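You operate a simulated robot arm through the tools that you are given. There is no shell and no other tool. Be economical: measure what you need, move in short steps, check, and stop when the job is done.

You are at the controls of a simulated two-armed robot. One attempt, no reset.

JOB
Hold the lower lunch tin on the top of the tiered table steady with one hand and put the white end cap from the top of the low shelving in it with the other.

It is judged by the outcome, as a careful person would: the job done as asked, and still so three seconds after it is handed in. It fails if anything else is knocked over, pushed out of place, dropped, spilled or broken. Lids that push on must go on centred and level and be pressed home; caps that screw on are set level and turned clockwise until they are tight.

ROBOT AND FRAMES
Two 7-joint arms with two-finger parallel grippers on one trunk, on a base that drives. Base frame: it is fixed to the floor where the robot stands at the start and does not move with it; the origin is under the middle of the robot, x ahead of it, y to its left, z up; the surface under the hand at the start is at about z = 0.78. Lengths are in m, angles in rad, forces in N, time in s.
The left shoulder is at the start at [0.07, 0.188, 1.065], the right one opposite. With the tool pointing down near the work surface each hand reaches from about 0.34 to 0.8 m from the robot's upright axis, wherever it stands, measured 20 degrees to its own side. Places, roughly: lower lunch tin (24x11x8 cm) [-1.5, 2.4, 0.8]. Payload 3.91 kg a hand.
The tool frame of a hand sits at the grasp point between the pads (the TCP): z along the fingers, y along the line on which they close. The tips reach 0.03 m beyond it. Largest opening 0.11 m; finger width 0.02, thickness 0.01; the body of the gripper, 0.048 by 0.112 m, starts 0.055 m behind the TCP.
Orientation is that of the tool frame in the base frame, as a unit quaternion [w, x, y, z]. With the fingers straight down and closing along the base's y, the tool's x points along the base's -x, its y along +y and its z along -z.

CONTROLS
- The arms move only by the tool arm_command. It takes "left_commands", "right_commands" or both (then of equal length, played together; a hand with none holds still); each is a list of rows, each a list of 6 numbers: the shift along the base's x, y, z in m, then the turn, a rotation vector about the base's x, y, z in rad. In form: [[dx, dy, dz, wx, wy, wz], ...]. A call has 1 to 8 rows; each row shifts and turns the commanded pose from where the row before left it. "left_claw" and "right_claw" are, for a hand that has rows, the closure in counts, from 0 (fully open) to 255 (shut), set as the call begins (left out, the last holds). Rows are played at 5 a second. More than 0.05 m and 0.15 rad between two rows, or a gripper value outside its range, and nothing of the call is played. A pose out of reach is approached as far as the arm can. The call stops where the force on the tool passes 40 N (or 10 N more than at its start, if that is more) or the arm is blocked; 0.2 s more then pass. The fingers move at their own pace (about 0.072 m/s each) and stop on an object; they squeeze with about 29 N. The grip force told is the motor's: it shows also when the fingers shut on nothing. Time passes only in rows, and 0.2 s behind the last, so rows that do not move let the fingers close. It gives the time, the measured TCP pose, the force on the tool (base axes), the opening and the grip force at its end, in the units of the frame above (readings bear some noise), with the torque about the TCP (base axes, N m) and any sound that the robot's microphone picked up, and new pictures: "pictures" is both (left out), scene, wrist or none (wrist: the cameras of the hands that moved).
- Cameras (640 x 400 px; columns grow to the right, rows downward): "scene" is now at [0.1392, -0.0145, 1.2959]; the picture's right is [-0.16, -0.99, 0.00], its down [-0.54, 0.08, -0.84] and it looks along [0.83, -0.13, -0.54] (base axes); focal length 269 px, centre (320, 200). "left" rides on the left gripper at [0.072, -0.017, -0.103] in its tool frame; the picture's right is [0.23, 0.97, 0.00], its down [-0.76, 0.18, -0.62] and it looks along [-0.61, 0.14, 0.78] (tool axes); focal length 222 px, centre (320, 200). "right" rides on the right gripper at [0.072, 0.017, -0.103] in its tool frame; the picture's right is [-0.23, 0.97, 0.00], its down [-0.76, -0.18, -0.62] and it looks along [-0.61, -0.14, 0.78] (tool axes); focal length 222 px, centre (320, 200). There is no depth. A picture from a camera that has moved, and an enlarged one, comes with that camera's place and axes in the base frame and with its lens.
- move_column(by): slides the trunk up (or, below 0, down) by that many m; the arms and the scene camera ride with it, the base frame stays. It gives what a move gives, with no picture.
- base_move(legs): drives the robot by 1 to 6 legs, each [ahead, turn to the left] in m and rad, along the robot's own axes; the way and the turn of a leg run together, so that a leg with both is an arc; at most 1.5 m and 3.142 rad a leg. The arms and the cameras ride along, it lands a little off, and it stops where it bumps. It gives what a move gives, and a new picture of the scene camera.
- pan_tilt(pan, tilt): turns the head with the scene camera to pan (to the left, within 1.501 rad either way) and tilt (down, from -0.506 to 1.204), counted from straight ahead of the robot. It gives what a move gives, and a new picture of the scene camera.
- enlarge(camera, box): a new picture of the part [left, top, right, bottom] of that camera's present view, enlarged. It takes no simulated time.
- hand_in(): hands the job in; it is judged then, once.

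Go step by step. Nothing tells you exact positions but the pictures and the camera data: compare them with the known pose of the tool, close in by small moves and look again before you grip or let go. The budget is 120 turns and 260 pictures, counting those below and the enlarged ones. Unless the task says otherwise, let go and move clear before handing in, and close with one line.

The tools are called by a JSON object that holds its "method" and its "body". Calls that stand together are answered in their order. arm_command: Moves the arms, as the interface text tells. Its arguments: {"type":"object","properties":{"left_commands":{"type":"array"},"left_claw":{"type":"number"},"right_commands":{"type":"array"},"right_claw":{"type":"number"},"pictures":{"type":"string","enum":["both","scene","wrist","none"]}},"required":[]} The other tools are called the same way: move_column (by) slides the trunk up or down; base_move (legs) drives the base; pan_tilt (pan, tilt) turns the head that bears the scene camera; enlarge (camera, box) takes an enlarged picture of a part of a camera's view; hand_in () hands the job in.

At the start:

```text
time: 0.0
left_position: [0.5058, 0.1342, 1.0136]
left_tcp_rot: [0.0, -0.001, 1.0, 0.0]
left_contact_force: [0.7, 1.0, -0.3]
left_ft_torque: [0.0, -0.02, 0.0]
left_gripper_width: 0.11
left_finger_force: 0.1
right_position: [0.5763, -0.2616, 1.0866]
right_tcp_rot: [0.0, 0.001, 1.0, 0.0]
right_contact_force: [0.0, 0.0, 0.7]
right_ft_torque: [0.02, -0.03, -0.01]
right_gripper_width: 0.11
right_finger_force: 0.1
trunk travel left (down, up): [-0.575, 0.365]
robot x, y, heading: [0.0006, 0.0012, 0.001]
head pan, tilt: [-0.155, 0.572]
```

scene: 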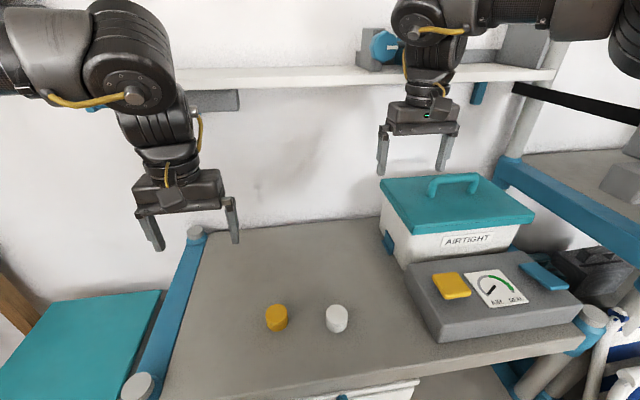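
right: 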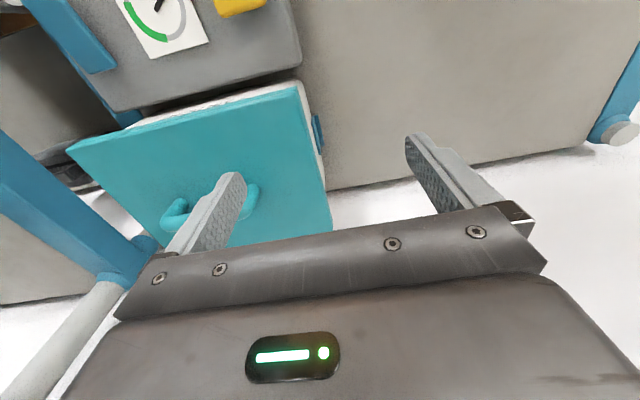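
left: 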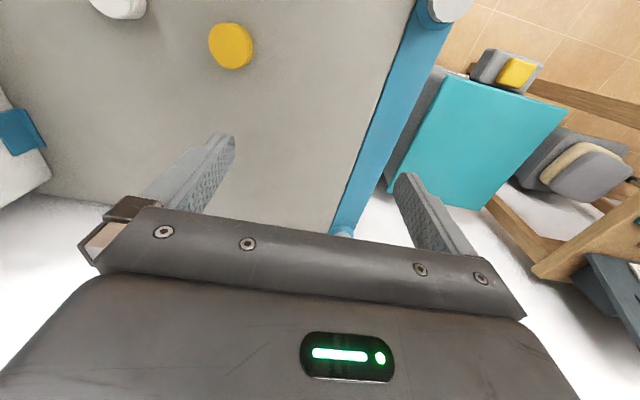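

I see a work surface in front with a yellow and a white cap; it may or may not be the "low shelving". I'll look around with the head before deciding.

{"method": "pan_tilt", "body": {"pan": 0.9, "tilt": 0.35}}

{"method": "pan_tilt", "body": {"pan": 1.5, "tilt": 0.3}}

{"method": "pan_tilt", "body": {"pan": -1.2, "tilt": 0.4}}

```text
time: 1.3
left_position: [0.5078, 0.135, 1.014]
left_tcp_rot: [0.0, 0.0, 1.0, 0.0]
left_contact_force: [0.1, -0.4, 1.0]
left_ft_torque: [-0.01, -0.02, -0.01]
left_gripper_width: 0.11
left_finger_force: 0.0
right_position: [0.5766, -0.2619, 1.0845]
right_tcp_rot: [0.0, 0.0, 1.0, 0.0]
right_contact_force: [0.1, 0.5, -0.1]
right_ft_torque: [-0.03, -0.01, 0.0]
right_gripper_width: 0.11
right_finger_force: 0.0
trunk travel left (down, up): [-0.575, 0.365]
robot x, y, heading: [-0.0025, -0.0017, -0.0]
head pan, tilt: [0.901, 0.351]
camera scene: at [0.1091, 0.0723, 1.3162], right [0.78, -0.62, 0.0], down [-0.21, -0.27, -0.94], along [0.58, 0.74, -0.34], focal length 269 px, centre (320, 200)
```

scene: 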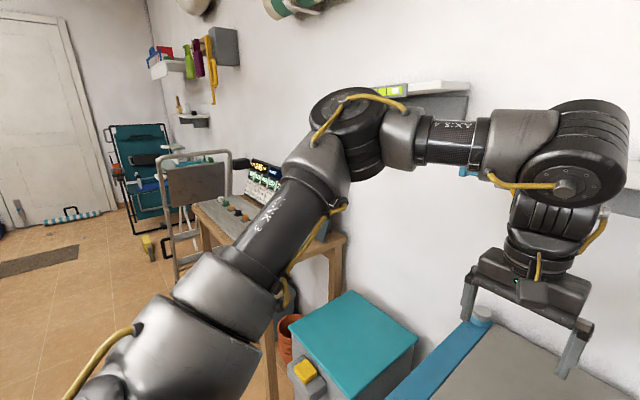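

```text
time: 2.3
left_position: [0.5076, 0.1348, 1.0123]
left_tcp_rot: [0.0, 0.0, 1.0, 0.0]
left_contact_force: [0.1, 0.4, -0.8]
left_ft_torque: [-0.01, 0.0, 0.01]
left_gripper_width: 0.1098
left_finger_force: 0.0
right_position: [0.5761, -0.2613, 1.0852]
right_tcp_rot: [0.0, 0.0, 1.0, -0.001]
right_contact_force: [1.0, -0.7, -0.4]
right_ft_torque: [-0.02, 0.0, -0.01]
right_gripper_width: 0.1099
right_finger_force: 0.0
trunk travel left (down, up): [-0.575, 0.365]
robot x, y, heading: [-0.0011, -0.0016, 0.004]
head pan, tilt: [1.499, 0.3]
camera scene: at [0.0579, 0.0925, 1.3209], right [1.0, -0.07, 0.0], down [-0.02, -0.29, -0.96], along [0.07, 0.95, -0.3], focal length 269 px, centre (320, 200)
```

scene: 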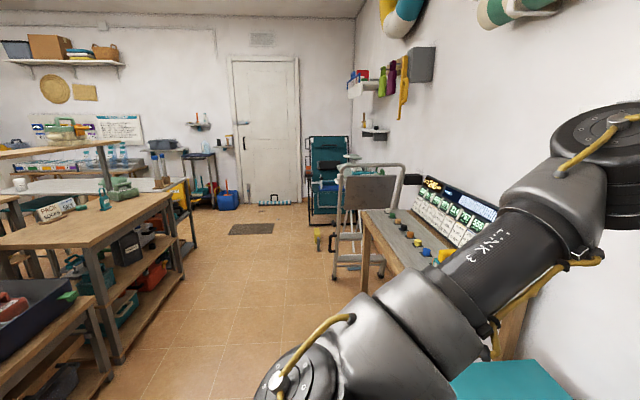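

```text
time: 4.7
left_position: [0.5067, 0.1341, 1.0124]
left_tcp_rot: [0.0, 0.0, 1.0, 0.0]
left_contact_force: [0.7, -0.5, -0.1]
left_ft_torque: [0.0, 0.01, -0.03]
left_gripper_width: 0.1101
left_finger_force: 0.2
right_position: [0.5763, -0.2618, 1.0851]
right_tcp_rot: [0.0, 0.0, 1.0, 0.0]
right_contact_force: [0.6, -0.7, 0.2]
right_ft_torque: [0.0, 0.04, -0.01]
right_gripper_width: 0.11
right_finger_force: 0.0
trunk travel left (down, up): [-0.575, 0.365]
robot x, y, heading: [-0.0004, -0.0045, 0.003]
head pan, tilt: [-1.201, 0.4]
camera scene: at [0.0847, -0.087, 1.3117], right [-0.93, -0.36, 0.0], down [-0.14, 0.36, -0.92], along [0.33, -0.86, -0.39], focal length 269 px, centre (320, 200)
```

scene: 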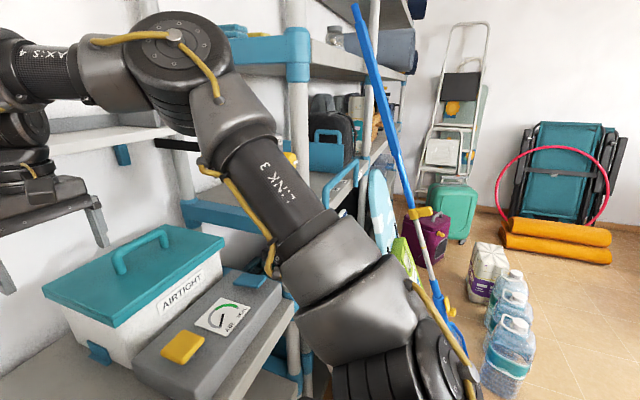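

The surface in front is a low pipe-framed shelving with the white cap at about (0.467, -0.103, 0.79). I'll bring the right hand above it and look.

{"method": "arm_command", "body": {"right_commands": [[-0.0273, 0.0398, 0, 0, 0, 0], [-0.0273, 0.0398, 0, 0, 0, 0], [-0.0273, 0.0398, 0, 0, 0, 0], [-0.0273, 0.0398, 0, 0, 0, 0], [0, 0, -0.045, 0, 0, 0], [0, 0, -0.045, 0, 0, 0], [0, 0, -0.03, 0, 0, 0], [0, 0, 0, 0, 0, 0]], "right_claw": 80, "pictures": "wrist"}}

{"method": "pan_tilt", "body": {"pan": -0.1, "tilt": 0.8}}

```text
time: 6.5
left_position: [0.5071, 0.1333, 1.0133]
left_tcp_rot: [0.0, 0.0, 1.0, 0.0]
left_contact_force: [0.0, 1.0, -0.7]
left_ft_torque: [-0.03, 0.01, 0.0]
left_gripper_width: 0.1101
left_finger_force: 0.1
right_position: [0.4916, -0.1259, 0.9986]
right_tcp_rot: [0.0, 0.0, 1.0, 0.001]
right_contact_force: [-0.4, -0.2, -0.5]
right_ft_torque: [0.0, 0.01, 0.02]
right_gripper_width: 0.0755
right_finger_force: 0.1
right hand out of reach, approached as far as the arm can: row 5, 6, 7
trunk travel left (down, up): [-0.575, 0.365]
robot x, y, heading: [-0.0005, -0.0012, 0.001]
head pan, tilt: [-1.201, 0.4]
camera right: at [0.4186, -0.11, 1.1029], right [0.23, 0.97, 0.0], down [0.76, -0.18, 0.62], along [0.61, -0.14, -0.78], focal length 222 px, centre (320, 200)
```

right: 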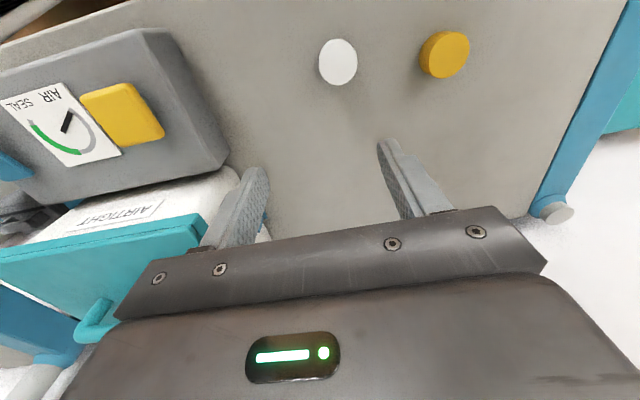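

```text
time: 7.8
left_position: [0.507, 0.1362, 1.0135]
left_tcp_rot: [0.0, 0.0, 1.0, 0.0]
left_contact_force: [-0.2, -0.7, -0.2]
left_ft_torque: [0.02, 0.0, 0.03]
left_gripper_width: 0.1101
left_finger_force: 0.1
right_position: [0.4915, -0.1264, 0.9974]
right_tcp_rot: [-0.001, 0.0, 1.0, 0.0]
right_contact_force: [-0.3, 0.0, -0.4]
right_ft_torque: [0.0, 0.01, -0.01]
right_gripper_width: 0.0753
right_finger_force: 0.0
trunk travel left (down, up): [-0.575, 0.365]
robot x, y, heading: [-0.0034, -0.0003, -0.001]
head pan, tilt: [-0.099, 0.799]
camera scene: at [0.1315, -0.0087, 1.2766], right [-0.1, -0.99, 0.0], down [-0.71, 0.07, -0.7], along [0.69, -0.07, -0.72], focal length 269 px, centre (320, 200)
```

scene: 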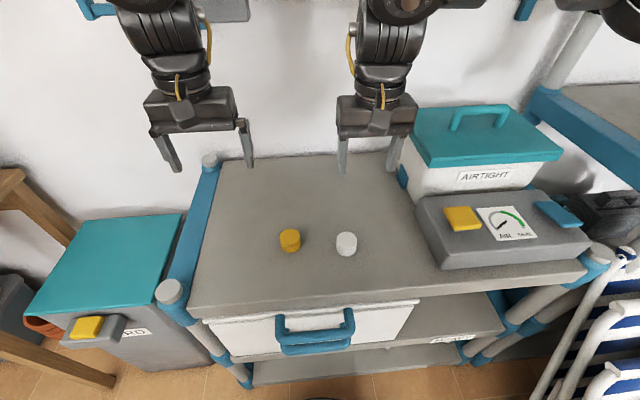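

The cap is near (0.460, -0.098), but straight below here is awkward for the arm. I'll back the base 0.13 m so the reach is better.

{"method": "base_move", "body": {"legs": [[-0.13, 0]]}}

```text
time: 9.1
left_position: [0.375, 0.1349, 1.0133]
left_tcp_rot: [0.0, -0.001, 1.0, 0.0]
left_contact_force: [-0.3, 0.2, -0.4]
left_ft_torque: [0.01, -0.02, 0.0]
left_gripper_width: 0.1099
left_finger_force: 0.1
right_position: [0.3605, -0.1267, 0.999]
right_tcp_rot: [-0.001, -0.002, 1.0, 0.0]
right_contact_force: [0.6, 0.6, -0.3]
right_ft_torque: [-0.01, -0.02, 0.0]
right_gripper_width: 0.0758
right_finger_force: 0.2
trunk travel left (down, up): [-0.575, 0.365]
robot x, y, heading: [-0.1309, 0.0051, 0.001]
head pan, tilt: [-0.099, 0.799]
camera scene: at [-0.0002, -0.0085, 1.2765], right [-0.1, -1.0, 0.0], down [-0.71, 0.07, -0.7], along [0.69, -0.07, -0.72], focal length 269 px, centre (320, 200)
```

scene: 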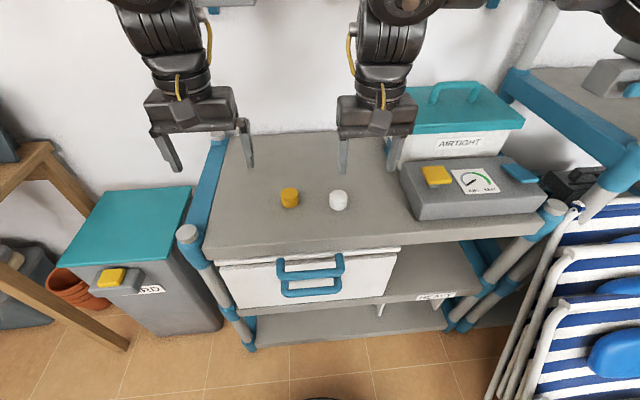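

Now over the cap: forward 0.10, left 0.03, and down some.

{"method": "arm_command", "body": {"right_commands": [[0.045, 0.015, 0, 0, 0, 0], [0.045, 0.014, 0, 0, 0, 0], [0.01, 0, -0.04, 0, 0, 0], [0, 0, -0.04, 0, 0, 0], [0, 0, 0, 0, 0, 0]]}}

```text
time: 10.3
left_position: [0.3749, 0.1357, 1.0125]
left_tcp_rot: [0.0, -0.001, 1.0, 0.0]
left_contact_force: [0.2, 0.3, 0.4]
left_ft_torque: [-0.01, -0.01, 0.02]
left_gripper_width: 0.1101
left_finger_force: 0.0
right_position: [0.4602, -0.0969, 0.9171]
right_tcp_rot: [0.0, -0.002, 1.0, -0.001]
right_contact_force: [-0.5, 0.7, 0.2]
right_ft_torque: [-0.04, -0.01, 0.01]
right_gripper_width: 0.0755
right_finger_force: 0.0
trunk travel left (down, up): [-0.575, 0.365]
robot x, y, heading: [-0.1315, 0.0009, 0.004]
head pan, tilt: [-0.099, 0.799]
camera scene: at [-0.0015, -0.0082, 1.2767], right [-0.1, -1.0, 0.0], down [-0.71, 0.07, -0.7], along [0.69, -0.07, -0.72], focal length 269 px, centre (320, 200)
camera right: at [0.3875, -0.0801, 1.0216], right [0.22, 0.97, 0.0], down [0.76, -0.17, 0.62], along [0.61, -0.14, -0.78], focal length 222 px, centre (320, 200)
```

scene: 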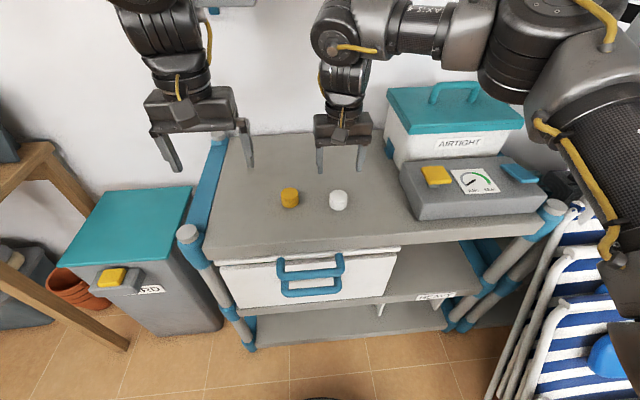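
right: 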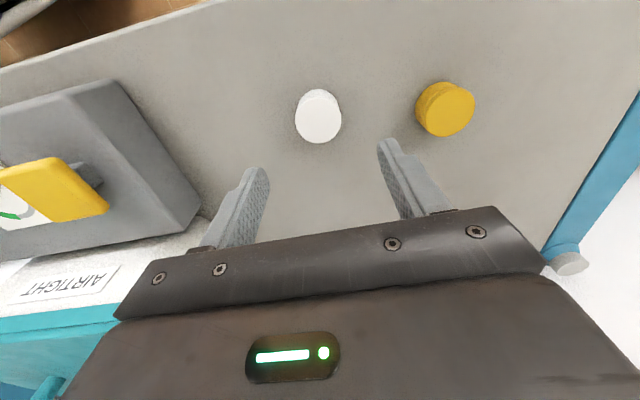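

Aligned within a few mm; descending to look once more.

{"method": "arm_command", "body": {"right_commands": [[-0.003, -0.002, -0.04, 0, 0, 0], [0, 0, -0.035, 0, 0, 0], [0, 0, 0, 0, 0, 0]]}}

{"method": "enlarge", "body": {"camera": "scene", "box": [260, 100, 420, 220]}}

```text
time: 11.1
left_position: [0.3747, 0.1362, 1.014]
left_tcp_rot: [0.0, -0.001, 1.0, 0.0]
left_contact_force: [0.0, -0.6, 0.6]
left_ft_torque: [-0.02, 0.0, 0.06]
left_gripper_width: 0.1098
left_finger_force: 0.0
right_position: [0.4567, -0.1005, 0.8438]
right_tcp_rot: [-0.002, -0.002, 1.0, 0.0]
right_contact_force: [-0.3, 0.2, -0.3]
right_ft_torque: [0.02, 0.02, 0.02]
right_gripper_width: 0.0754
right_finger_force: 0.1
trunk travel left (down, up): [-0.575, 0.365]
robot x, y, heading: [-0.1334, -0.0009, 0.005]
head pan, tilt: [-0.099, 0.799]
camera scene: at [-0.0009, -0.0082, 1.2766], right [-0.1, -1.0, 0.0], down [-0.71, 0.07, -0.7], along [0.69, -0.07, -0.72], focal length 269 px, centre (320, 200)
camera right: at [0.3839, -0.0833, 0.9473], right [0.22, 0.97, 0.0], down [0.76, -0.18, 0.62], along [0.61, -0.14, -0.78], focal length 222 px, centre (320, 200)
```

scene: 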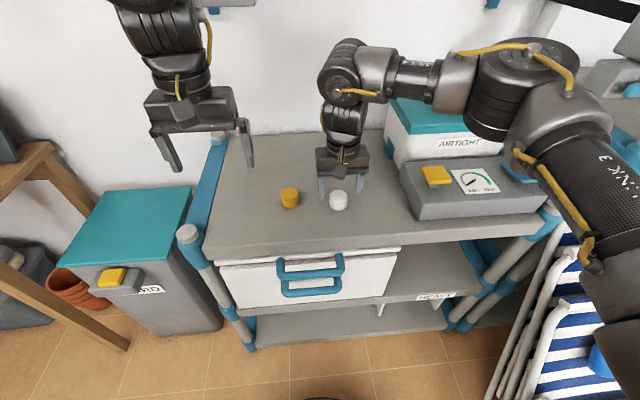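
right: 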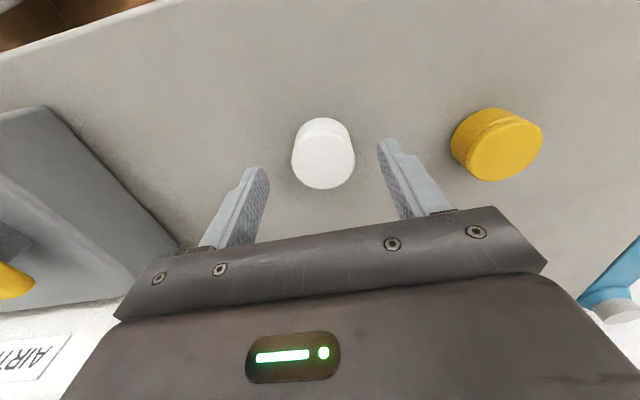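

```text
3.33 times, centred on (340, 160) of scene
camera zoom: at [-0.0009, -0.0082, 1.2766], right [-0.1, -1.0, 0.0], down [-0.71, 0.07, -0.7], along [0.69, -0.07, -0.72], focal length 896 px, centre (253, 333)
```

zoom: 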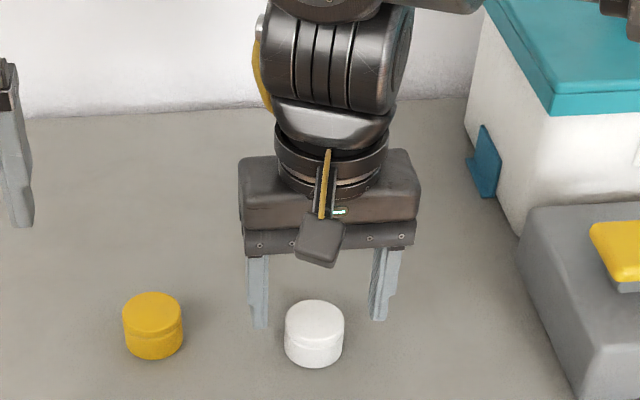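

The cap sits midway between the fingers. Descend the last bit and close.

{"method": "arm_command", "body": {"right_commands": [[-0.002, 0.002, -0.014, 0, 0, 0], [0, 0, -0.012, 0, 0, 0]], "pictures": "none"}}

{"method": "arm_command", "body": {"right_commands": [[0, 0, 0, 0, 0, 0], [0, 0, 0, 0, 0, 0], [0, 0, 0, 0, 0, 0]], "right_claw": 255}}

```text
time: 11.7
left_position: [0.3745, 0.1352, 1.0119]
left_tcp_rot: [-0.001, -0.001, 1.0, 0.0]
left_contact_force: [1.1, -0.4, 0.4]
left_ft_torque: [0.04, 0.0, -0.01]
left_gripper_width: 0.1099
left_finger_force: 0.0
right_position: [0.4557, -0.0979, 0.8154]
right_tcp_rot: [-0.001, -0.001, 1.0, 0.001]
right_contact_force: [0.3, 0.7, -0.5]
right_ft_torque: [0.02, 0.0, -0.05]
right_gripper_width: 0.0753
right_finger_force: 0.0
trunk travel left (down, up): [-0.575, 0.365]
robot x, y, heading: [-0.1349, 0.0016, 0.003]
head pan, tilt: [-0.099, 0.799]
```

```text
time: 12.5
left_position: [0.3756, 0.1353, 1.0127]
left_tcp_rot: [0.0, -0.001, 1.0, 0.0]
left_contact_force: [0.5, 0.3, -0.4]
left_ft_torque: [0.01, 0.02, -0.01]
left_gripper_width: 0.11
left_finger_force: 0.1
right_position: [0.4548, -0.0972, 0.8155]
right_tcp_rot: [-0.001, -0.001, 1.0, -0.001]
right_contact_force: [0.1, 0.4, -0.6]
right_ft_torque: [-0.02, 0.01, 0.0]
right_gripper_width: 0.0428
right_finger_force: 29.3
trunk travel left (down, up): [-0.575, 0.365]
robot x, y, heading: [-0.1341, -0.0023, 0.002]
head pan, tilt: [-0.099, 0.799]
camera scene: at [-0.0004, -0.0085, 1.2766], right [-0.1, -1.0, 0.0], down [-0.71, 0.07, -0.7], along [0.69, -0.07, -0.72], focal length 269 px, centre (320, 200)
camera right: at [0.382, -0.0805, 0.9203], right [0.22, 0.97, 0.0], down [0.76, -0.18, 0.62], along [0.61, -0.14, -0.78], focal length 222 px, centre (320, 200)
```

scene: 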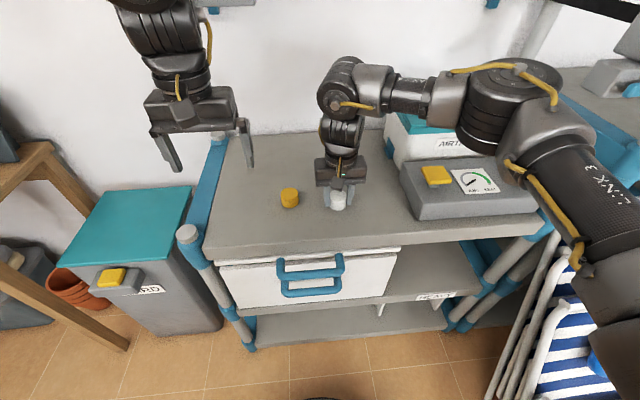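
right: 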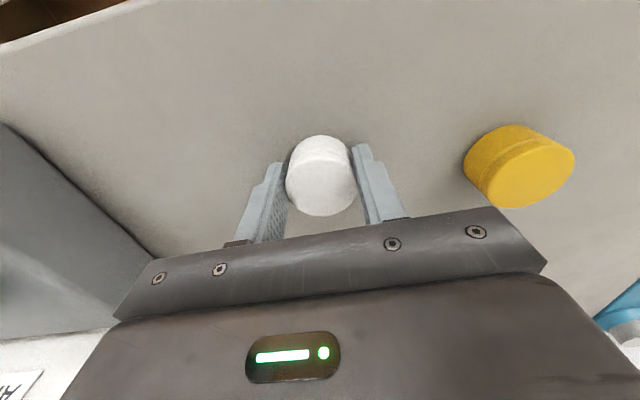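

The cap is gripped (43 mm). Lift it and draw the hand back a bit for driving.

{"method": "arm_command", "body": {"right_commands": [[0, 0, 0.045, 0, 0, 0], [0, 0, 0.045, 0, 0, 0], [0, 0, 0.045, 0, 0, 0], [-0.02, -0.02, 0.04, 0, 0, 0], [-0.03, -0.03, 0.02, 0, 0, 0], [-0.03, -0.03, 0, 0, 0, 0], [0, 0, 0, 0, 0, 0]], "pictures": "wrist"}}

{"method": "base_move", "body": {"legs": [[-0.3, 0]]}}

{"method": "pan_tilt", "body": {"pan": 1.5, "tilt": 0.3}}

```text
time: 14.1
left_position: [0.375, 0.1378, 1.0131]
left_tcp_rot: [0.0, 0.0, 1.0, -0.002]
left_contact_force: [-0.3, -0.4, -1.0]
left_ft_torque: [0.02, 0.0, 0.0]
left_gripper_width: 0.1101
left_finger_force: 0.1
right_position: [0.3778, -0.1759, 1.0123]
right_tcp_rot: [-0.001, -0.001, 1.0, -0.001]
right_contact_force: [0.4, 0.1, -0.2]
right_ft_torque: [-0.03, 0.02, 0.03]
right_gripper_width: 0.0413
right_finger_force: 28.8
trunk travel left (down, up): [-0.575, 0.365]
robot x, y, heading: [-0.1281, -0.0021, -0.002]
head pan, tilt: [-0.099, 0.799]
camera right: at [0.3051, -0.1592, 1.1168], right [0.22, 0.97, 0.0], down [0.76, -0.17, 0.62], along [0.61, -0.14, -0.78], focal length 222 px, centre (320, 200)
```

right: 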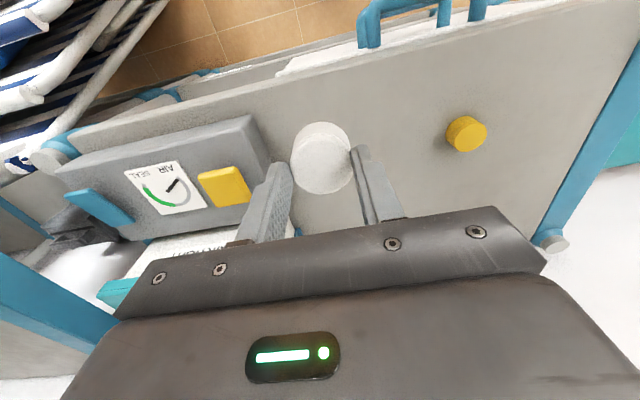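

```text
time: 16.2
left_position: [0.0721, 0.1332, 1.0133]
left_tcp_rot: [-0.001, 0.0, 1.0, 0.0]
left_contact_force: [-0.7, -0.6, 1.0]
left_ft_torque: [-0.01, 0.02, 0.0]
left_gripper_width: 0.1099
left_finger_force: 0.1
right_position: [0.0732, -0.178, 1.0112]
right_tcp_rot: [-0.001, 0.0, 1.0, 0.0]
right_contact_force: [-0.3, 0.5, 0.1]
right_ft_torque: [0.0, -0.03, -0.01]
right_gripper_width: 0.0413
right_finger_force: 29.7
trunk travel left (down, up): [-0.575, 0.365]
robot x, y, heading: [-0.4346, 0.0012, -0.003]
head pan, tilt: [-0.099, 0.799]
camera scene: at [-0.3045, -0.009, 1.2766], right [-0.1, -0.99, 0.0], down [-0.71, 0.07, -0.7], along [0.69, -0.07, -0.72], focal length 269 px, centre (320, 200)
```

scene: 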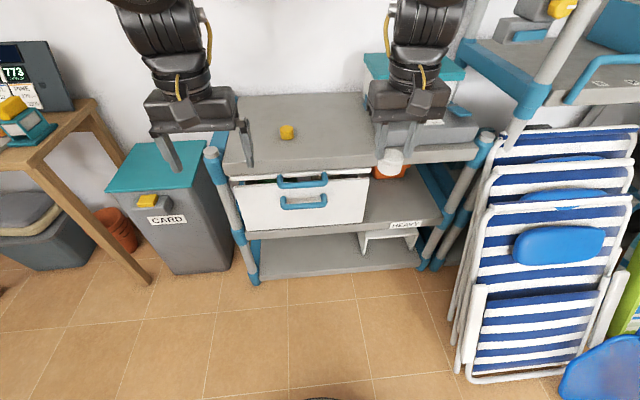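

```text
time: 17.9
left_position: [0.0724, 0.1344, 1.0131]
left_tcp_rot: [0.0, 0.0, 1.0, 0.0]
left_contact_force: [0.1, 0.6, 0.0]
left_ft_torque: [-0.02, 0.01, 0.01]
left_gripper_width: 0.1101
left_finger_force: 0.0
right_position: [0.0736, -0.1792, 1.0121]
right_tcp_rot: [-0.001, 0.0, 1.0, 0.0]
right_contact_force: [0.0, 0.4, -0.5]
right_ft_torque: [0.01, 0.02, -0.01]
right_gripper_width: 0.0411
right_finger_force: 29.2
trunk travel left (down, up): [-0.575, 0.365]
robot x, y, heading: [-0.4345, 0.0001, 0.0]
head pan, tilt: [1.499, 0.3]
camera scene: at [-0.3776, 0.0923, 1.3209], right [1.0, -0.07, 0.0], down [-0.02, -0.3, -0.96], along [0.07, 0.95, -0.3], focal length 269 px, centre (320, 200)
```

scene: 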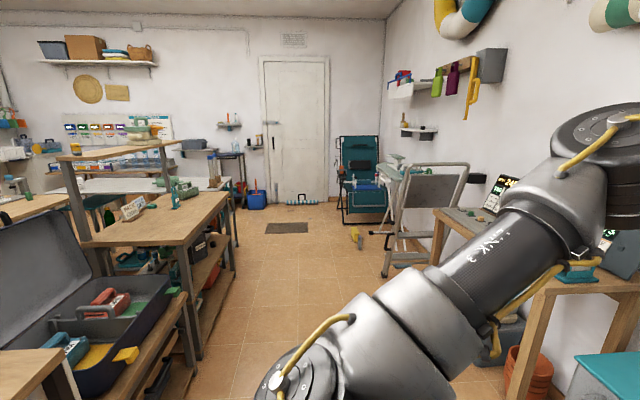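

Cap lifted securely. I'll zoom at the tables to find the lunch tins.

{"method": "enlarge", "body": {"camera": "scene", "box": [20, 100, 260, 250]}}

```text
2.67 times, centred on (140, 175) of scene
camera zoom: at [-0.3776, 0.0923, 1.3209], right [1.0, -0.07, 0.0], down [-0.02, -0.3, -0.96], along [0.07, 0.95, -0.3], focal length 716 px, centre (800, 267)
```

zoom: 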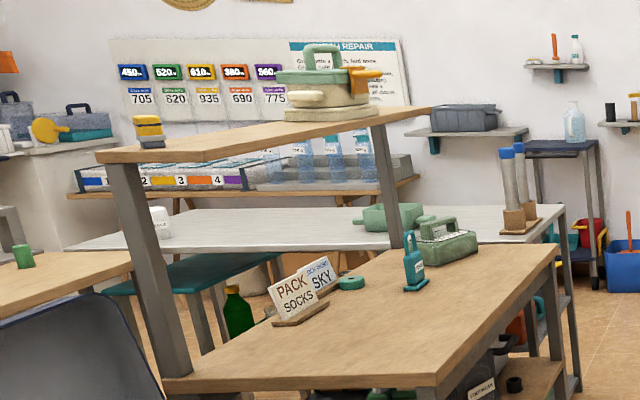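

Two greenish tins are near the predicted place at the far end. I'll turn left and drive up the aisle for a closer look.

{"method": "base_move", "body": {"legs": [[0, 1.57], [0.9, 0]]}}

{"method": "pan_tilt", "body": {"pan": 0.7, "tilt": 0.4}}

```text
time: 26.4
left_position: [-0.5399, 1.4175, 1.0135]
left_tcp_rot: [0.0, -0.698, 0.716, -0.001]
left_contact_force: [-0.2, 0.5, 0.6]
left_ft_torque: [-0.03, 0.02, 0.03]
left_gripper_width: 0.1102
left_finger_force: 0.1
right_position: [-0.2269, 1.4126, 1.0123]
right_tcp_rot: [0.0, -0.698, 0.716, -0.001]
right_contact_force: [-0.4, 0.0, 0.2]
right_ft_torque: [0.01, 0.01, 0.04]
right_gripper_width: 0.042
right_finger_force: 28.8
trunk travel left (down, up): [-0.575, 0.365]
robot x, y, heading: [-0.4178, 0.9113, 1.547]
head pan, tilt: [1.499, 0.3]
camera scene: at [-0.5083, 0.9663, 1.3209], right [0.1, 1.0, 0.0], down [0.29, -0.03, -0.96], along [-0.95, 0.09, -0.3], focal length 269 px, centre (320, 200)
```

scene: 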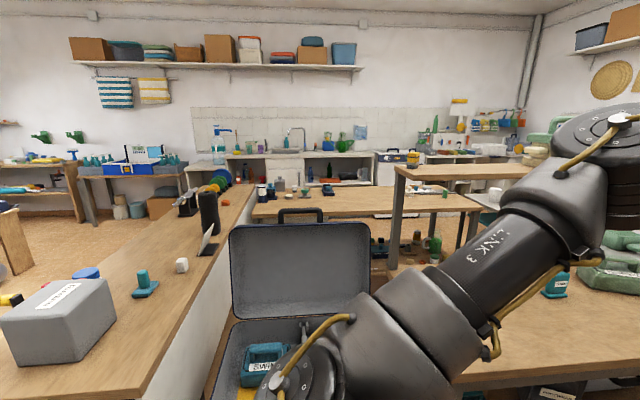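

```text
time: 27.5
left_position: [-0.5393, 1.4178, 1.0125]
left_tcp_rot: [-0.001, -0.698, 0.716, 0.0]
left_contact_force: [-1.0, -0.2, -0.1]
left_ft_torque: [0.01, 0.0, -0.02]
left_gripper_width: 0.1098
left_finger_force: 0.0
right_position: [-0.2261, 1.4123, 1.0113]
right_tcp_rot: [0.0, -0.699, 0.715, -0.001]
right_contact_force: [0.6, -1.0, 0.4]
right_ft_torque: [-0.01, 0.0, 0.01]
right_gripper_width: 0.0418
right_finger_force: 29.0
trunk travel left (down, up): [-0.575, 0.365]
robot x, y, heading: [-0.4173, 0.9086, 1.552]
head pan, tilt: [0.7, 0.4]
camera scene: at [-0.4733, 1.0295, 1.3117], right [0.78, 0.63, 0.0], down [0.24, -0.3, -0.92], along [-0.58, 0.72, -0.39], focal length 269 px, centre (320, 200)
```

scene: 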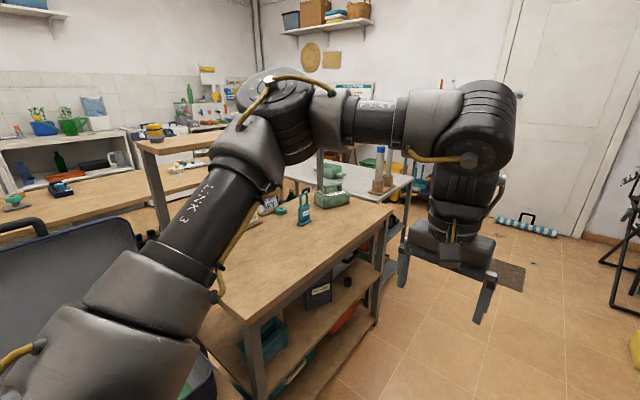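

I'll drive farther along the aisle to be beside the far end and look left.

{"method": "base_move", "body": {"legs": [[0.95, 0.02]]}}

{"method": "pan_tilt", "body": {"pan": 1.4, "tilt": 0.5}}

```text
time: 32.5
left_position: [-0.5504, 2.3663, 1.0129]
left_tcp_rot: [0.001, 0.711, -0.704, 0.001]
left_contact_force: [-0.2, 0.2, 0.1]
left_ft_torque: [0.06, -0.01, 0.0]
left_gripper_width: 0.1104
left_finger_force: 0.1
right_position: [-0.2377, 2.371, 1.0121]
right_tcp_rot: [0.0, 0.711, -0.704, 0.001]
right_contact_force: [0.3, -0.7, 0.0]
right_ft_torque: [-0.02, -0.03, 0.01]
right_gripper_width: 0.0418
right_finger_force: 29.2
trunk travel left (down, up): [-0.575, 0.365]
robot x, y, heading: [-0.412, 1.859, 1.58]
head pan, tilt: [0.7, 0.4]
camera scene: at [-0.4703, 1.9806, 1.3117], right [0.76, 0.65, 0.0], down [0.25, -0.3, -0.92], along [-0.6, 0.7, -0.39], focal length 269 px, centre (320, 200)
```

scene: 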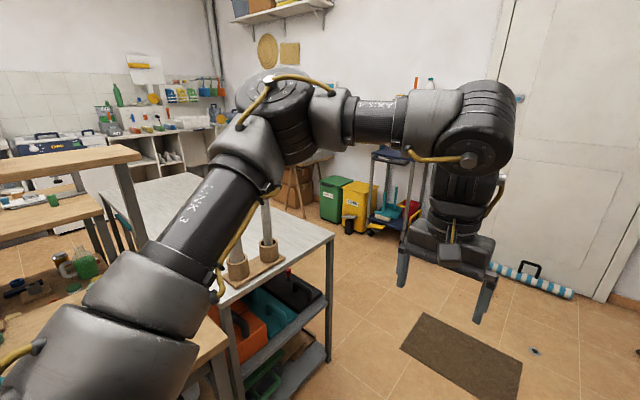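

```text
time: 33.6
left_position: [-0.5495, 2.3666, 1.0123]
left_tcp_rot: [0.0, 0.71, -0.704, 0.001]
left_contact_force: [0.1, 0.3, 1.0]
left_ft_torque: [0.01, 0.02, 0.03]
left_gripper_width: 0.1102
left_finger_force: 0.0
right_position: [-0.2375, 2.3709, 1.0123]
right_tcp_rot: [0.001, 0.712, -0.702, 0.001]
right_contact_force: [-0.4, -0.2, -0.6]
right_ft_torque: [-0.01, -0.03, -0.03]
right_gripper_width: 0.0418
right_finger_force: 29.0
trunk travel left (down, up): [-0.575, 0.365]
robot x, y, heading: [-0.4115, 1.8595, 1.583]
head pan, tilt: [1.4, 0.499]
camera scene: at [-0.4998, 1.9249, 1.3025], right [0.16, 0.99, 0.0], down [0.47, -0.08, -0.88], along [-0.87, 0.14, -0.48], focal length 269 px, centre (320, 200)
```

scene: 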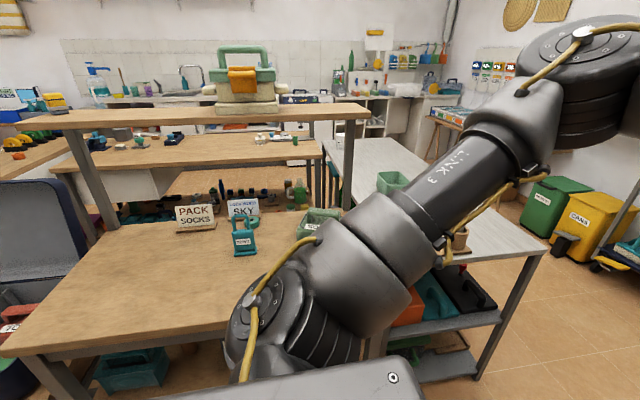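

The green tin at the hinted place stands on the steel tiered table beyond the wood bench. I'll drive farther to look at it from the table's other side.

{"method": "base_move", "body": {"legs": [[0.9, 0]]}}

{"method": "pan_tilt", "body": {"pan": 1.5, "tilt": 0.5}}

```text
time: 38.4
left_position: [-0.5656, 3.2831, 1.0137]
left_tcp_rot: [0.001, 0.712, -0.702, 0.001]
left_contact_force: [0.2, -0.4, -0.6]
left_ft_torque: [0.0, 0.0, -0.01]
left_gripper_width: 0.1101
left_finger_force: 0.0
right_position: [-0.2526, 3.2894, 1.0117]
right_tcp_rot: [0.0, 0.713, -0.701, 0.0]
right_contact_force: [-0.1, 0.1, -0.3]
right_ft_torque: [-0.02, 0.03, -0.05]
right_gripper_width: 0.0415
right_finger_force: 28.9
trunk travel left (down, up): [-0.575, 0.365]
robot x, y, heading: [-0.4246, 2.7774, 1.586]
head pan, tilt: [1.4, 0.499]
camera scene: at [-0.5119, 2.8414, 1.3025], right [0.15, 0.99, 0.0], down [0.47, -0.07, -0.88], along [-0.87, 0.14, -0.48], focal length 269 px, centre (320, 200)
```

scene: 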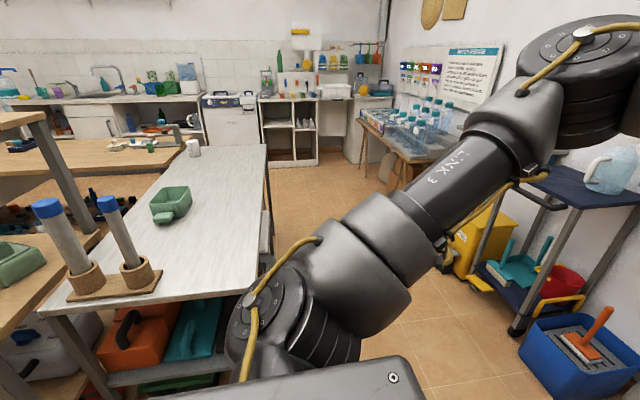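

```text
time: 39.1
left_position: [-0.5657, 3.2836, 1.0128]
left_tcp_rot: [0.001, 0.713, -0.701, 0.001]
left_contact_force: [-0.2, 0.1, 0.1]
left_ft_torque: [0.0, 0.0, 0.01]
left_gripper_width: 0.1103
left_finger_force: 0.0
right_position: [-0.2525, 3.2897, 1.011]
right_tcp_rot: [0.001, 0.713, -0.701, 0.0]
right_contact_force: [0.6, -0.1, -0.2]
right_ft_torque: [-0.02, 0.04, 0.0]
right_gripper_width: 0.0418
right_finger_force: 28.7
trunk travel left (down, up): [-0.575, 0.365]
robot x, y, heading: [-0.4268, 2.7795, 1.591]
head pan, tilt: [1.499, 0.499]
camera scene: at [-0.5129, 2.8325, 1.3025], right [0.06, 1.0, 0.0], down [0.48, -0.03, -0.88], along [-0.88, 0.05, -0.48], focal length 269 px, centre (320, 200)
```

scene: 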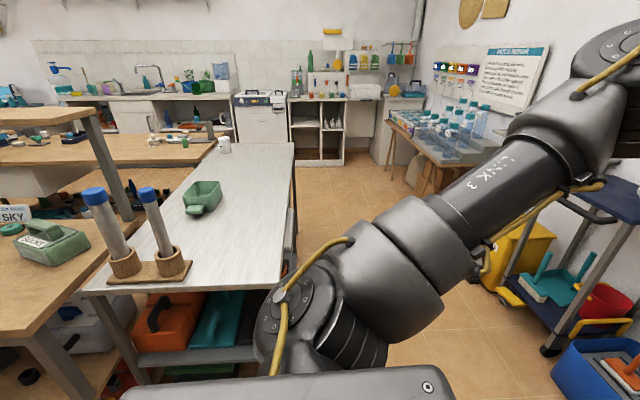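

Zoom on the tin.

{"method": "enlarge", "body": {"camera": "scene", "box": [140, 140, 300, 240]}}

{"method": "enlarge", "body": {"camera": "scene", "box": [0, 180, 160, 280]}}

```text
4.00 times, centred on (220, 190) of scene
camera zoom: at [-0.5129, 2.8325, 1.3025], right [0.06, 1.0, 0.0], down [0.48, -0.03, -0.88], along [-0.88, 0.05, -0.48], focal length 1075 px, centre (720, 240)
```

zoom: 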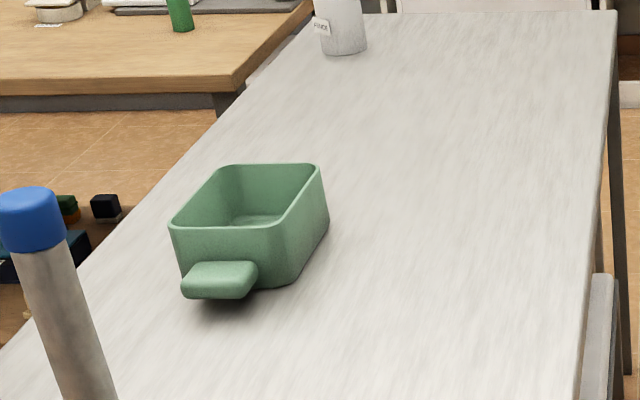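

```text
4.00 times, centred on (80, 230) of scene
camera zoom: at [-0.5129, 2.8325, 1.3025], right [0.06, 1.0, 0.0], down [0.48, -0.03, -0.88], along [-0.88, 0.05, -0.48], focal length 1075 px, centre (1280, 80)
```

zoom: 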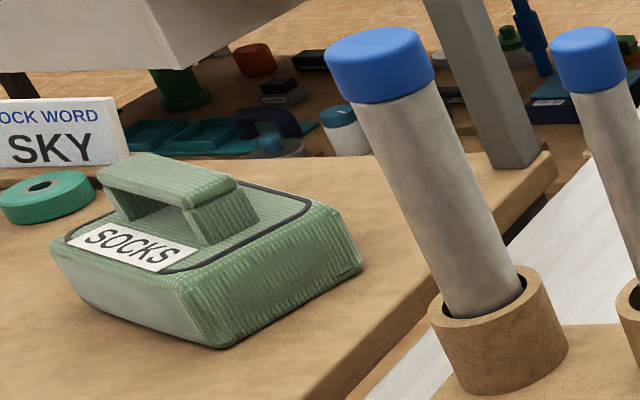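

The open tin (lower half with an end handle toward +x) lies at x −1.555…−1.40, y 2.378…2.483, handle at about (−1.37, 2.43). I'll go to the table's north aisle, and face south; first ahead a bit and turn west to check the way.

{"method": "base_move", "body": {"legs": [[0.4, 0], [0, 1.55]]}}

{"method": "pan_tilt", "body": {"pan": 0.0, "tilt": 0.5}}

```text
time: 45.3
left_position: [-0.9396, 3.058, 1.0114]
left_tcp_rot: [0.001, 1.0, -0.01, 0.001]
left_contact_force: [0.2, 0.2, 0.2]
left_ft_torque: [-0.04, 0.02, -0.01]
left_gripper_width: 0.1098
left_finger_force: 0.1
right_position: [-0.9352, 3.3702, 1.0132]
right_tcp_rot: [0.0, 1.0, -0.008, 0.001]
right_contact_force: [-0.5, -0.4, 0.8]
right_ft_torque: [0.01, -0.03, 0.01]
right_gripper_width: 0.0416
right_finger_force: 29.2
trunk travel left (down, up): [-0.575, 0.365]
robot x, y, heading: [-0.4304, 3.1809, 3.121]
head pan, tilt: [1.499, 0.499]
camera scene: at [-0.4869, 3.0929, 1.3025], right [-1.0, 0.09, 0.0], down [0.04, 0.48, -0.88], along [-0.08, -0.87, -0.48], focal length 269 px, centre (320, 200)
```

scene: 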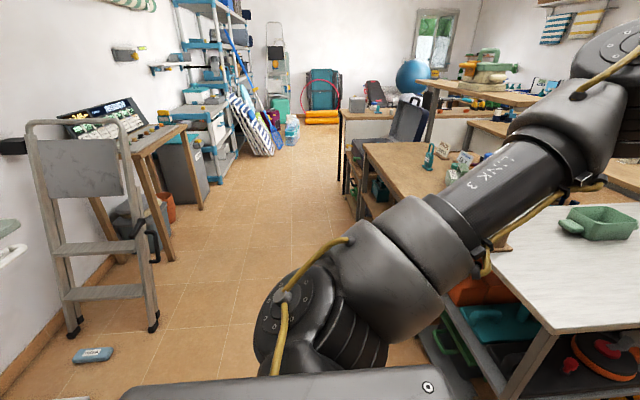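

```text
time: 46.9
left_position: [-0.9393, 3.0581, 1.0123]
left_tcp_rot: [0.0, 1.0, -0.009, 0.0]
left_contact_force: [-0.2, 0.0, 0.7]
left_ft_torque: [0.01, 0.0, 0.01]
left_gripper_width: 0.1101
left_finger_force: 0.1
right_position: [-0.9353, 3.371, 1.0118]
right_tcp_rot: [0.001, 1.0, -0.009, 0.001]
right_contact_force: [-0.9, 0.2, -0.5]
right_ft_torque: [-0.01, 0.01, 0.02]
right_gripper_width: 0.0419
right_finger_force: 29.5
trunk travel left (down, up): [-0.575, 0.365]
robot x, y, heading: [-0.4287, 3.1838, 3.119]
head pan, tilt: [0.0, 0.499]
camera scene: at [-0.5697, 3.1853, 1.3025], right [0.02, 1.0, 0.0], down [0.48, -0.01, -0.88], along [-0.88, 0.02, -0.48], focal length 269 px, centre (320, 200)
```

scene: 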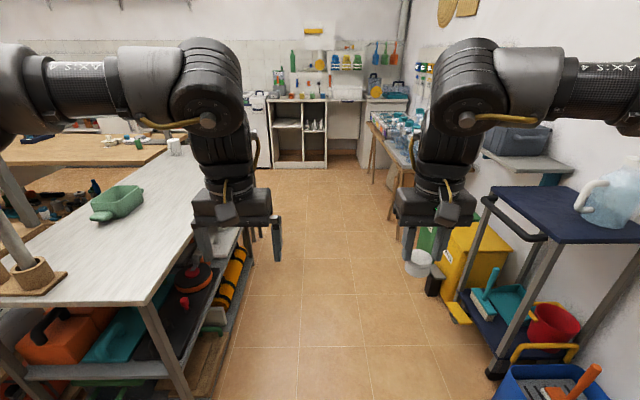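

The aisle is clear. Drive 1.02 m west, then turn left to face the table.

{"method": "base_move", "body": {"legs": [[1.02, 0.02], [0, 1.57]]}}

{"method": "pan_tilt", "body": {"pan": 0.0, "tilt": 0.7}}

```text
time: 56.0
left_position: [-1.313, 2.6782, 1.0129]
left_tcp_rot: [-0.001, 0.708, 0.706, 0.001]
left_contact_force: [-0.1, -0.6, 0.7]
left_ft_torque: [-0.03, 0.0, -0.01]
left_gripper_width: 0.1101
left_finger_force: 0.0
right_position: [-1.6277, 2.6762, 1.0122]
right_tcp_rot: [-0.001, 0.708, 0.706, 0.0]
right_contact_force: [0.0, 0.3, 0.0]
right_ft_torque: [-0.01, -0.02, -0.01]
right_gripper_width: 0.0418
right_finger_force: 28.8
trunk travel left (down, up): [-0.575, 0.365]
robot x, y, heading: [-1.4475, 3.1833, -1.577]
head pan, tilt: [0.0, 0.499]
camera scene: at [-1.447, 3.0431, 1.3025], right [-1.0, 0.0, 0.0], down [0.0, 0.48, -0.88], along [0.0, -0.88, -0.48], focal length 269 px, centre (320, 200)
```

scene: 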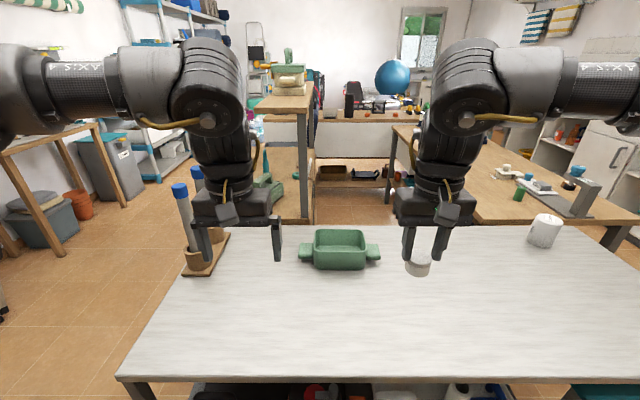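

```text
time: 56.7
left_position: [-1.3143, 2.6781, 1.0132]
left_tcp_rot: [0.0, 0.708, 0.706, 0.0]
left_contact_force: [-0.3, -0.2, -0.1]
left_ft_torque: [0.0, -0.01, -0.01]
left_gripper_width: 0.1101
left_finger_force: 0.0
right_position: [-1.6261, 2.6761, 1.0125]
right_tcp_rot: [-0.001, 0.707, 0.707, 0.0]
right_contact_force: [0.6, 0.0, -0.3]
right_ft_torque: [-0.01, 0.05, 0.0]
right_gripper_width: 0.0417
right_finger_force: 29.2
trunk travel left (down, up): [-0.575, 0.365]
robot x, y, heading: [-1.4468, 3.1883, -1.571]
head pan, tilt: [0.0, 0.7]
camera scene: at [-1.4472, 3.0491, 1.2849], right [-1.0, 0.0, 0.0], down [0.0, 0.64, -0.77], along [0.0, -0.77, -0.64], focal length 269 px, centre (320, 200)
```

scene: 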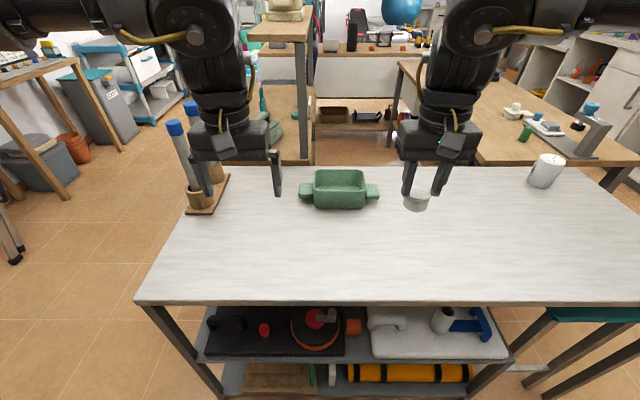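

Now well placed facing the tin, which has a handle at each end. Zoom to measure.

{"method": "enlarge", "body": {"camera": "scene", "box": [260, 140, 420, 240]}}

```text
4.00 times, centred on (340, 190) of scene
camera zoom: at [-1.4472, 3.0491, 1.2849], right [-1.0, 0.0, 0.0], down [0.0, 0.64, -0.77], along [0.0, -0.77, -0.64], focal length 1075 px, centre (240, 240)
```

zoom: 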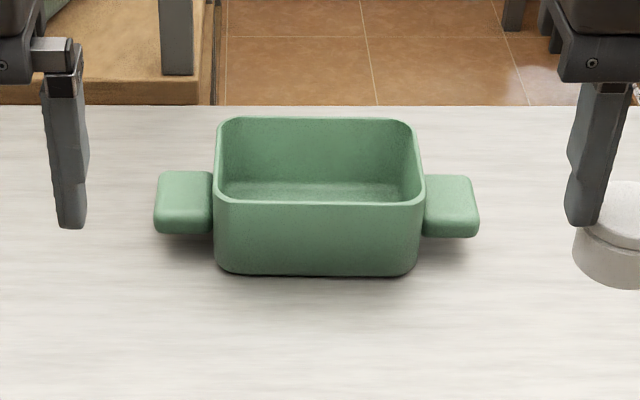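

Handle east: x −1.383…−1.427, y 2.403…2.446, z 0.79…0.815; body x −1.577…−1.427; table z ≈ 0.772. Move up 0.07 m, then yaw both hands 90° outward so they close along y.

{"method": "base_move", "body": {"legs": [[0.07, 0]]}}

{"method": "arm_command", "body": {"left_commands": [[0, 0, 0, 0, 0, -0.1428], [0, 0, 0, 0, 0, -0.1428], [0, 0, 0, 0, 0, -0.1428], [0, 0, 0, 0, 0, -0.1428], [0, 0, 0, 0, 0, -0.1428], [0, 0, 0, 0, 0, -0.1428]], "right_commands": [[0, 0, 0, 0, 0, 0.1428], [0, 0, 0, 0, 0, 0.1428], [0, 0, 0, 0, 0, 0.1428], [0, 0, 0, 0, 0, 0.1428], [0, 0, 0, 0, 0, 0.1428], [0, 0, 0, 0, 0, 0.1428]], "pictures": "scene"}}

```text
time: 57.7
left_position: [-1.3138, 2.613, 1.0162]
left_tcp_rot: [0.001, 0.708, 0.706, -0.001]
left_contact_force: [-0.2, 0.4, 0.6]
left_ft_torque: [-0.04, 0.04, 0.0]
left_gripper_width: 0.1099
left_finger_force: 0.1
right_position: [-1.6264, 2.6121, 1.0157]
right_tcp_rot: [0.002, 0.707, 0.707, -0.002]
right_contact_force: [0.1, 0.6, 0.5]
right_ft_torque: [0.02, -0.01, 0.01]
right_gripper_width: 0.0418
right_finger_force: 29.6
trunk travel left (down, up): [-0.575, 0.365]
robot x, y, heading: [-1.4513, 3.1164, -1.57]
head pan, tilt: [0.0, 0.7]
camera scene: at [-1.4473, 2.987, 1.2857], right [-1.0, 0.0, 0.0], down [0.0, 0.64, -0.77], along [0.0, -0.77, -0.64], focal length 269 px, centre (320, 200)
```

scene: 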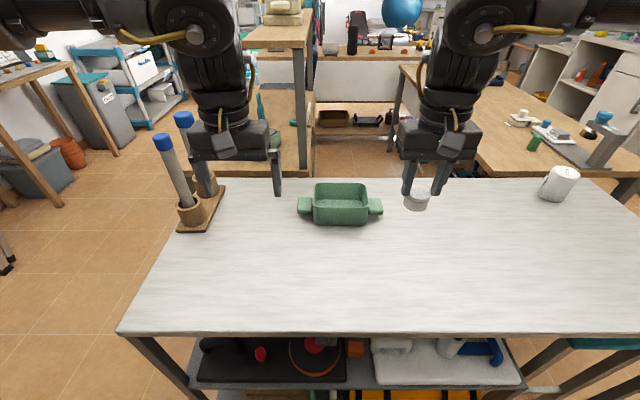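

```text
time: 59.1
left_position: [-1.3144, 2.6096, 1.0131]
left_tcp_rot: [0.0, 0.938, 0.347, 0.0]
left_contact_force: [-0.1, 0.4, 0.2]
left_ft_torque: [-0.01, 0.01, -0.01]
left_gripper_width: 0.11
left_finger_force: 0.0
right_position: [-1.6258, 2.6072, 1.0131]
right_tcp_rot: [0.0, 0.349, 0.937, 0.0]
right_contact_force: [-0.8, -0.2, -0.5]
right_ft_torque: [-0.02, 0.03, 0.03]
right_gripper_width: 0.0418
right_finger_force: 29.0
trunk travel left (down, up): [-0.575, 0.365]
robot x, y, heading: [-1.4481, 3.1147, -1.574]
head pan, tilt: [0.0, 0.7]
camera scene: at [-1.4474, 2.9814, 1.2849], right [-1.0, 0.0, 0.0], down [0.0, 0.64, -0.77], along [0.0, -0.77, -0.64], focal length 269 px, centre (320, 200)
```

scene: 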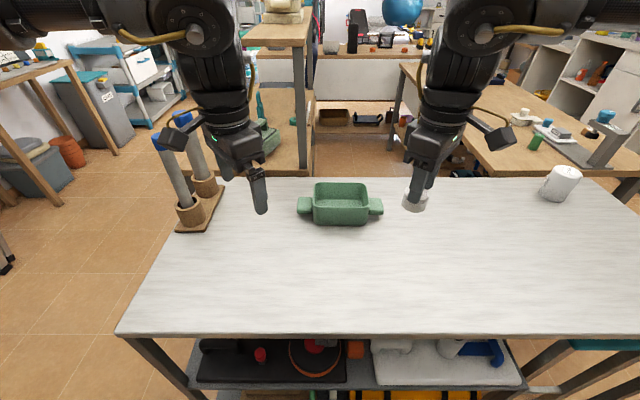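

Rotation goes well; finish it while shifting the left hand to x −1.402 (away from the tubes).

{"method": "arm_command", "body": {"left_commands": [[-0.018, 0, 0, 0, 0, -0.1428], [-0.018, 0, 0, 0, 0, -0.1428], [-0.018, 0, 0, 0, 0, -0.1428], [-0.018, 0, 0, 0, 0, -0.1428], [-0.016, 0, 0, 0, 0, -0.143], [0, 0, 0, 0, 0, 0]], "right_commands": [[0, 0, 0, 0, 0, 0.1428], [0, 0, 0, 0, 0, 0.1428], [0, 0, 0, 0, 0, 0.1428], [0, 0, 0, 0, 0, 0.1428], [0, 0, 0, 0, 0, 0.143], [0, 0, 0, 0, 0, 0]]}}

```text
time: 60.5
left_position: [-1.4025, 2.6104, 1.0129]
left_tcp_rot: [0.0, 1.0, -0.002, 0.0]
left_contact_force: [-0.2, 0.2, -0.6]
left_ft_torque: [0.01, -0.01, 0.02]
left_gripper_width: 0.1102
left_finger_force: 0.0
right_position: [-1.6263, 2.6074, 1.0132]
right_tcp_rot: [-0.001, -0.001, 1.0, 0.0]
right_contact_force: [0.2, 0.4, 0.0]
right_ft_torque: [-0.02, 0.02, 0.0]
right_gripper_width: 0.0419
right_finger_force: 29.4
trunk travel left (down, up): [-0.575, 0.365]
robot x, y, heading: [-1.4497, 3.1191, -1.575]
head pan, tilt: [0.0, 0.7]
camera scene: at [-1.447, 2.981, 1.2848], right [-1.0, 0.0, 0.0], down [0.0, 0.64, -0.76], along [0.0, -0.76, -0.64], focal length 269 px, centre (320, 200)
camera right: at [-1.6997, 2.6244, 1.1176], right [0.22, 0.97, 0.0], down [0.76, -0.18, 0.62], along [0.61, -0.14, -0.78], focal length 222 px, centre (320, 200)
camera left: at [-1.3294, 2.6279, 1.1167], right [0.22, -0.97, 0.0], down [-0.76, -0.17, 0.62], along [-0.61, -0.14, -0.78], focal length 222 px, centre (320, 200)
```

scene: 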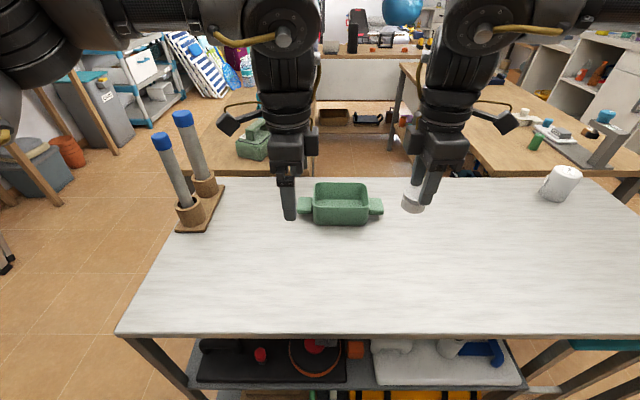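
right: 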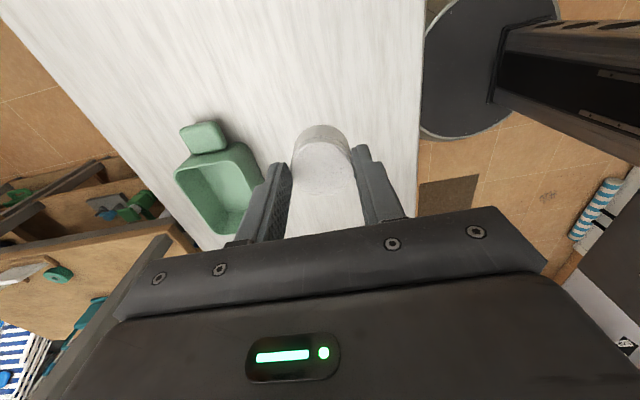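
left: 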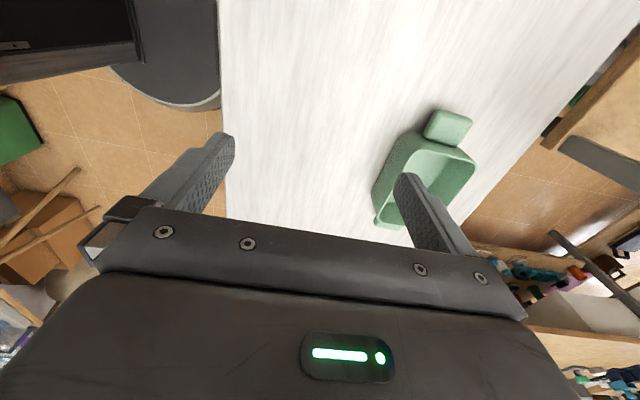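

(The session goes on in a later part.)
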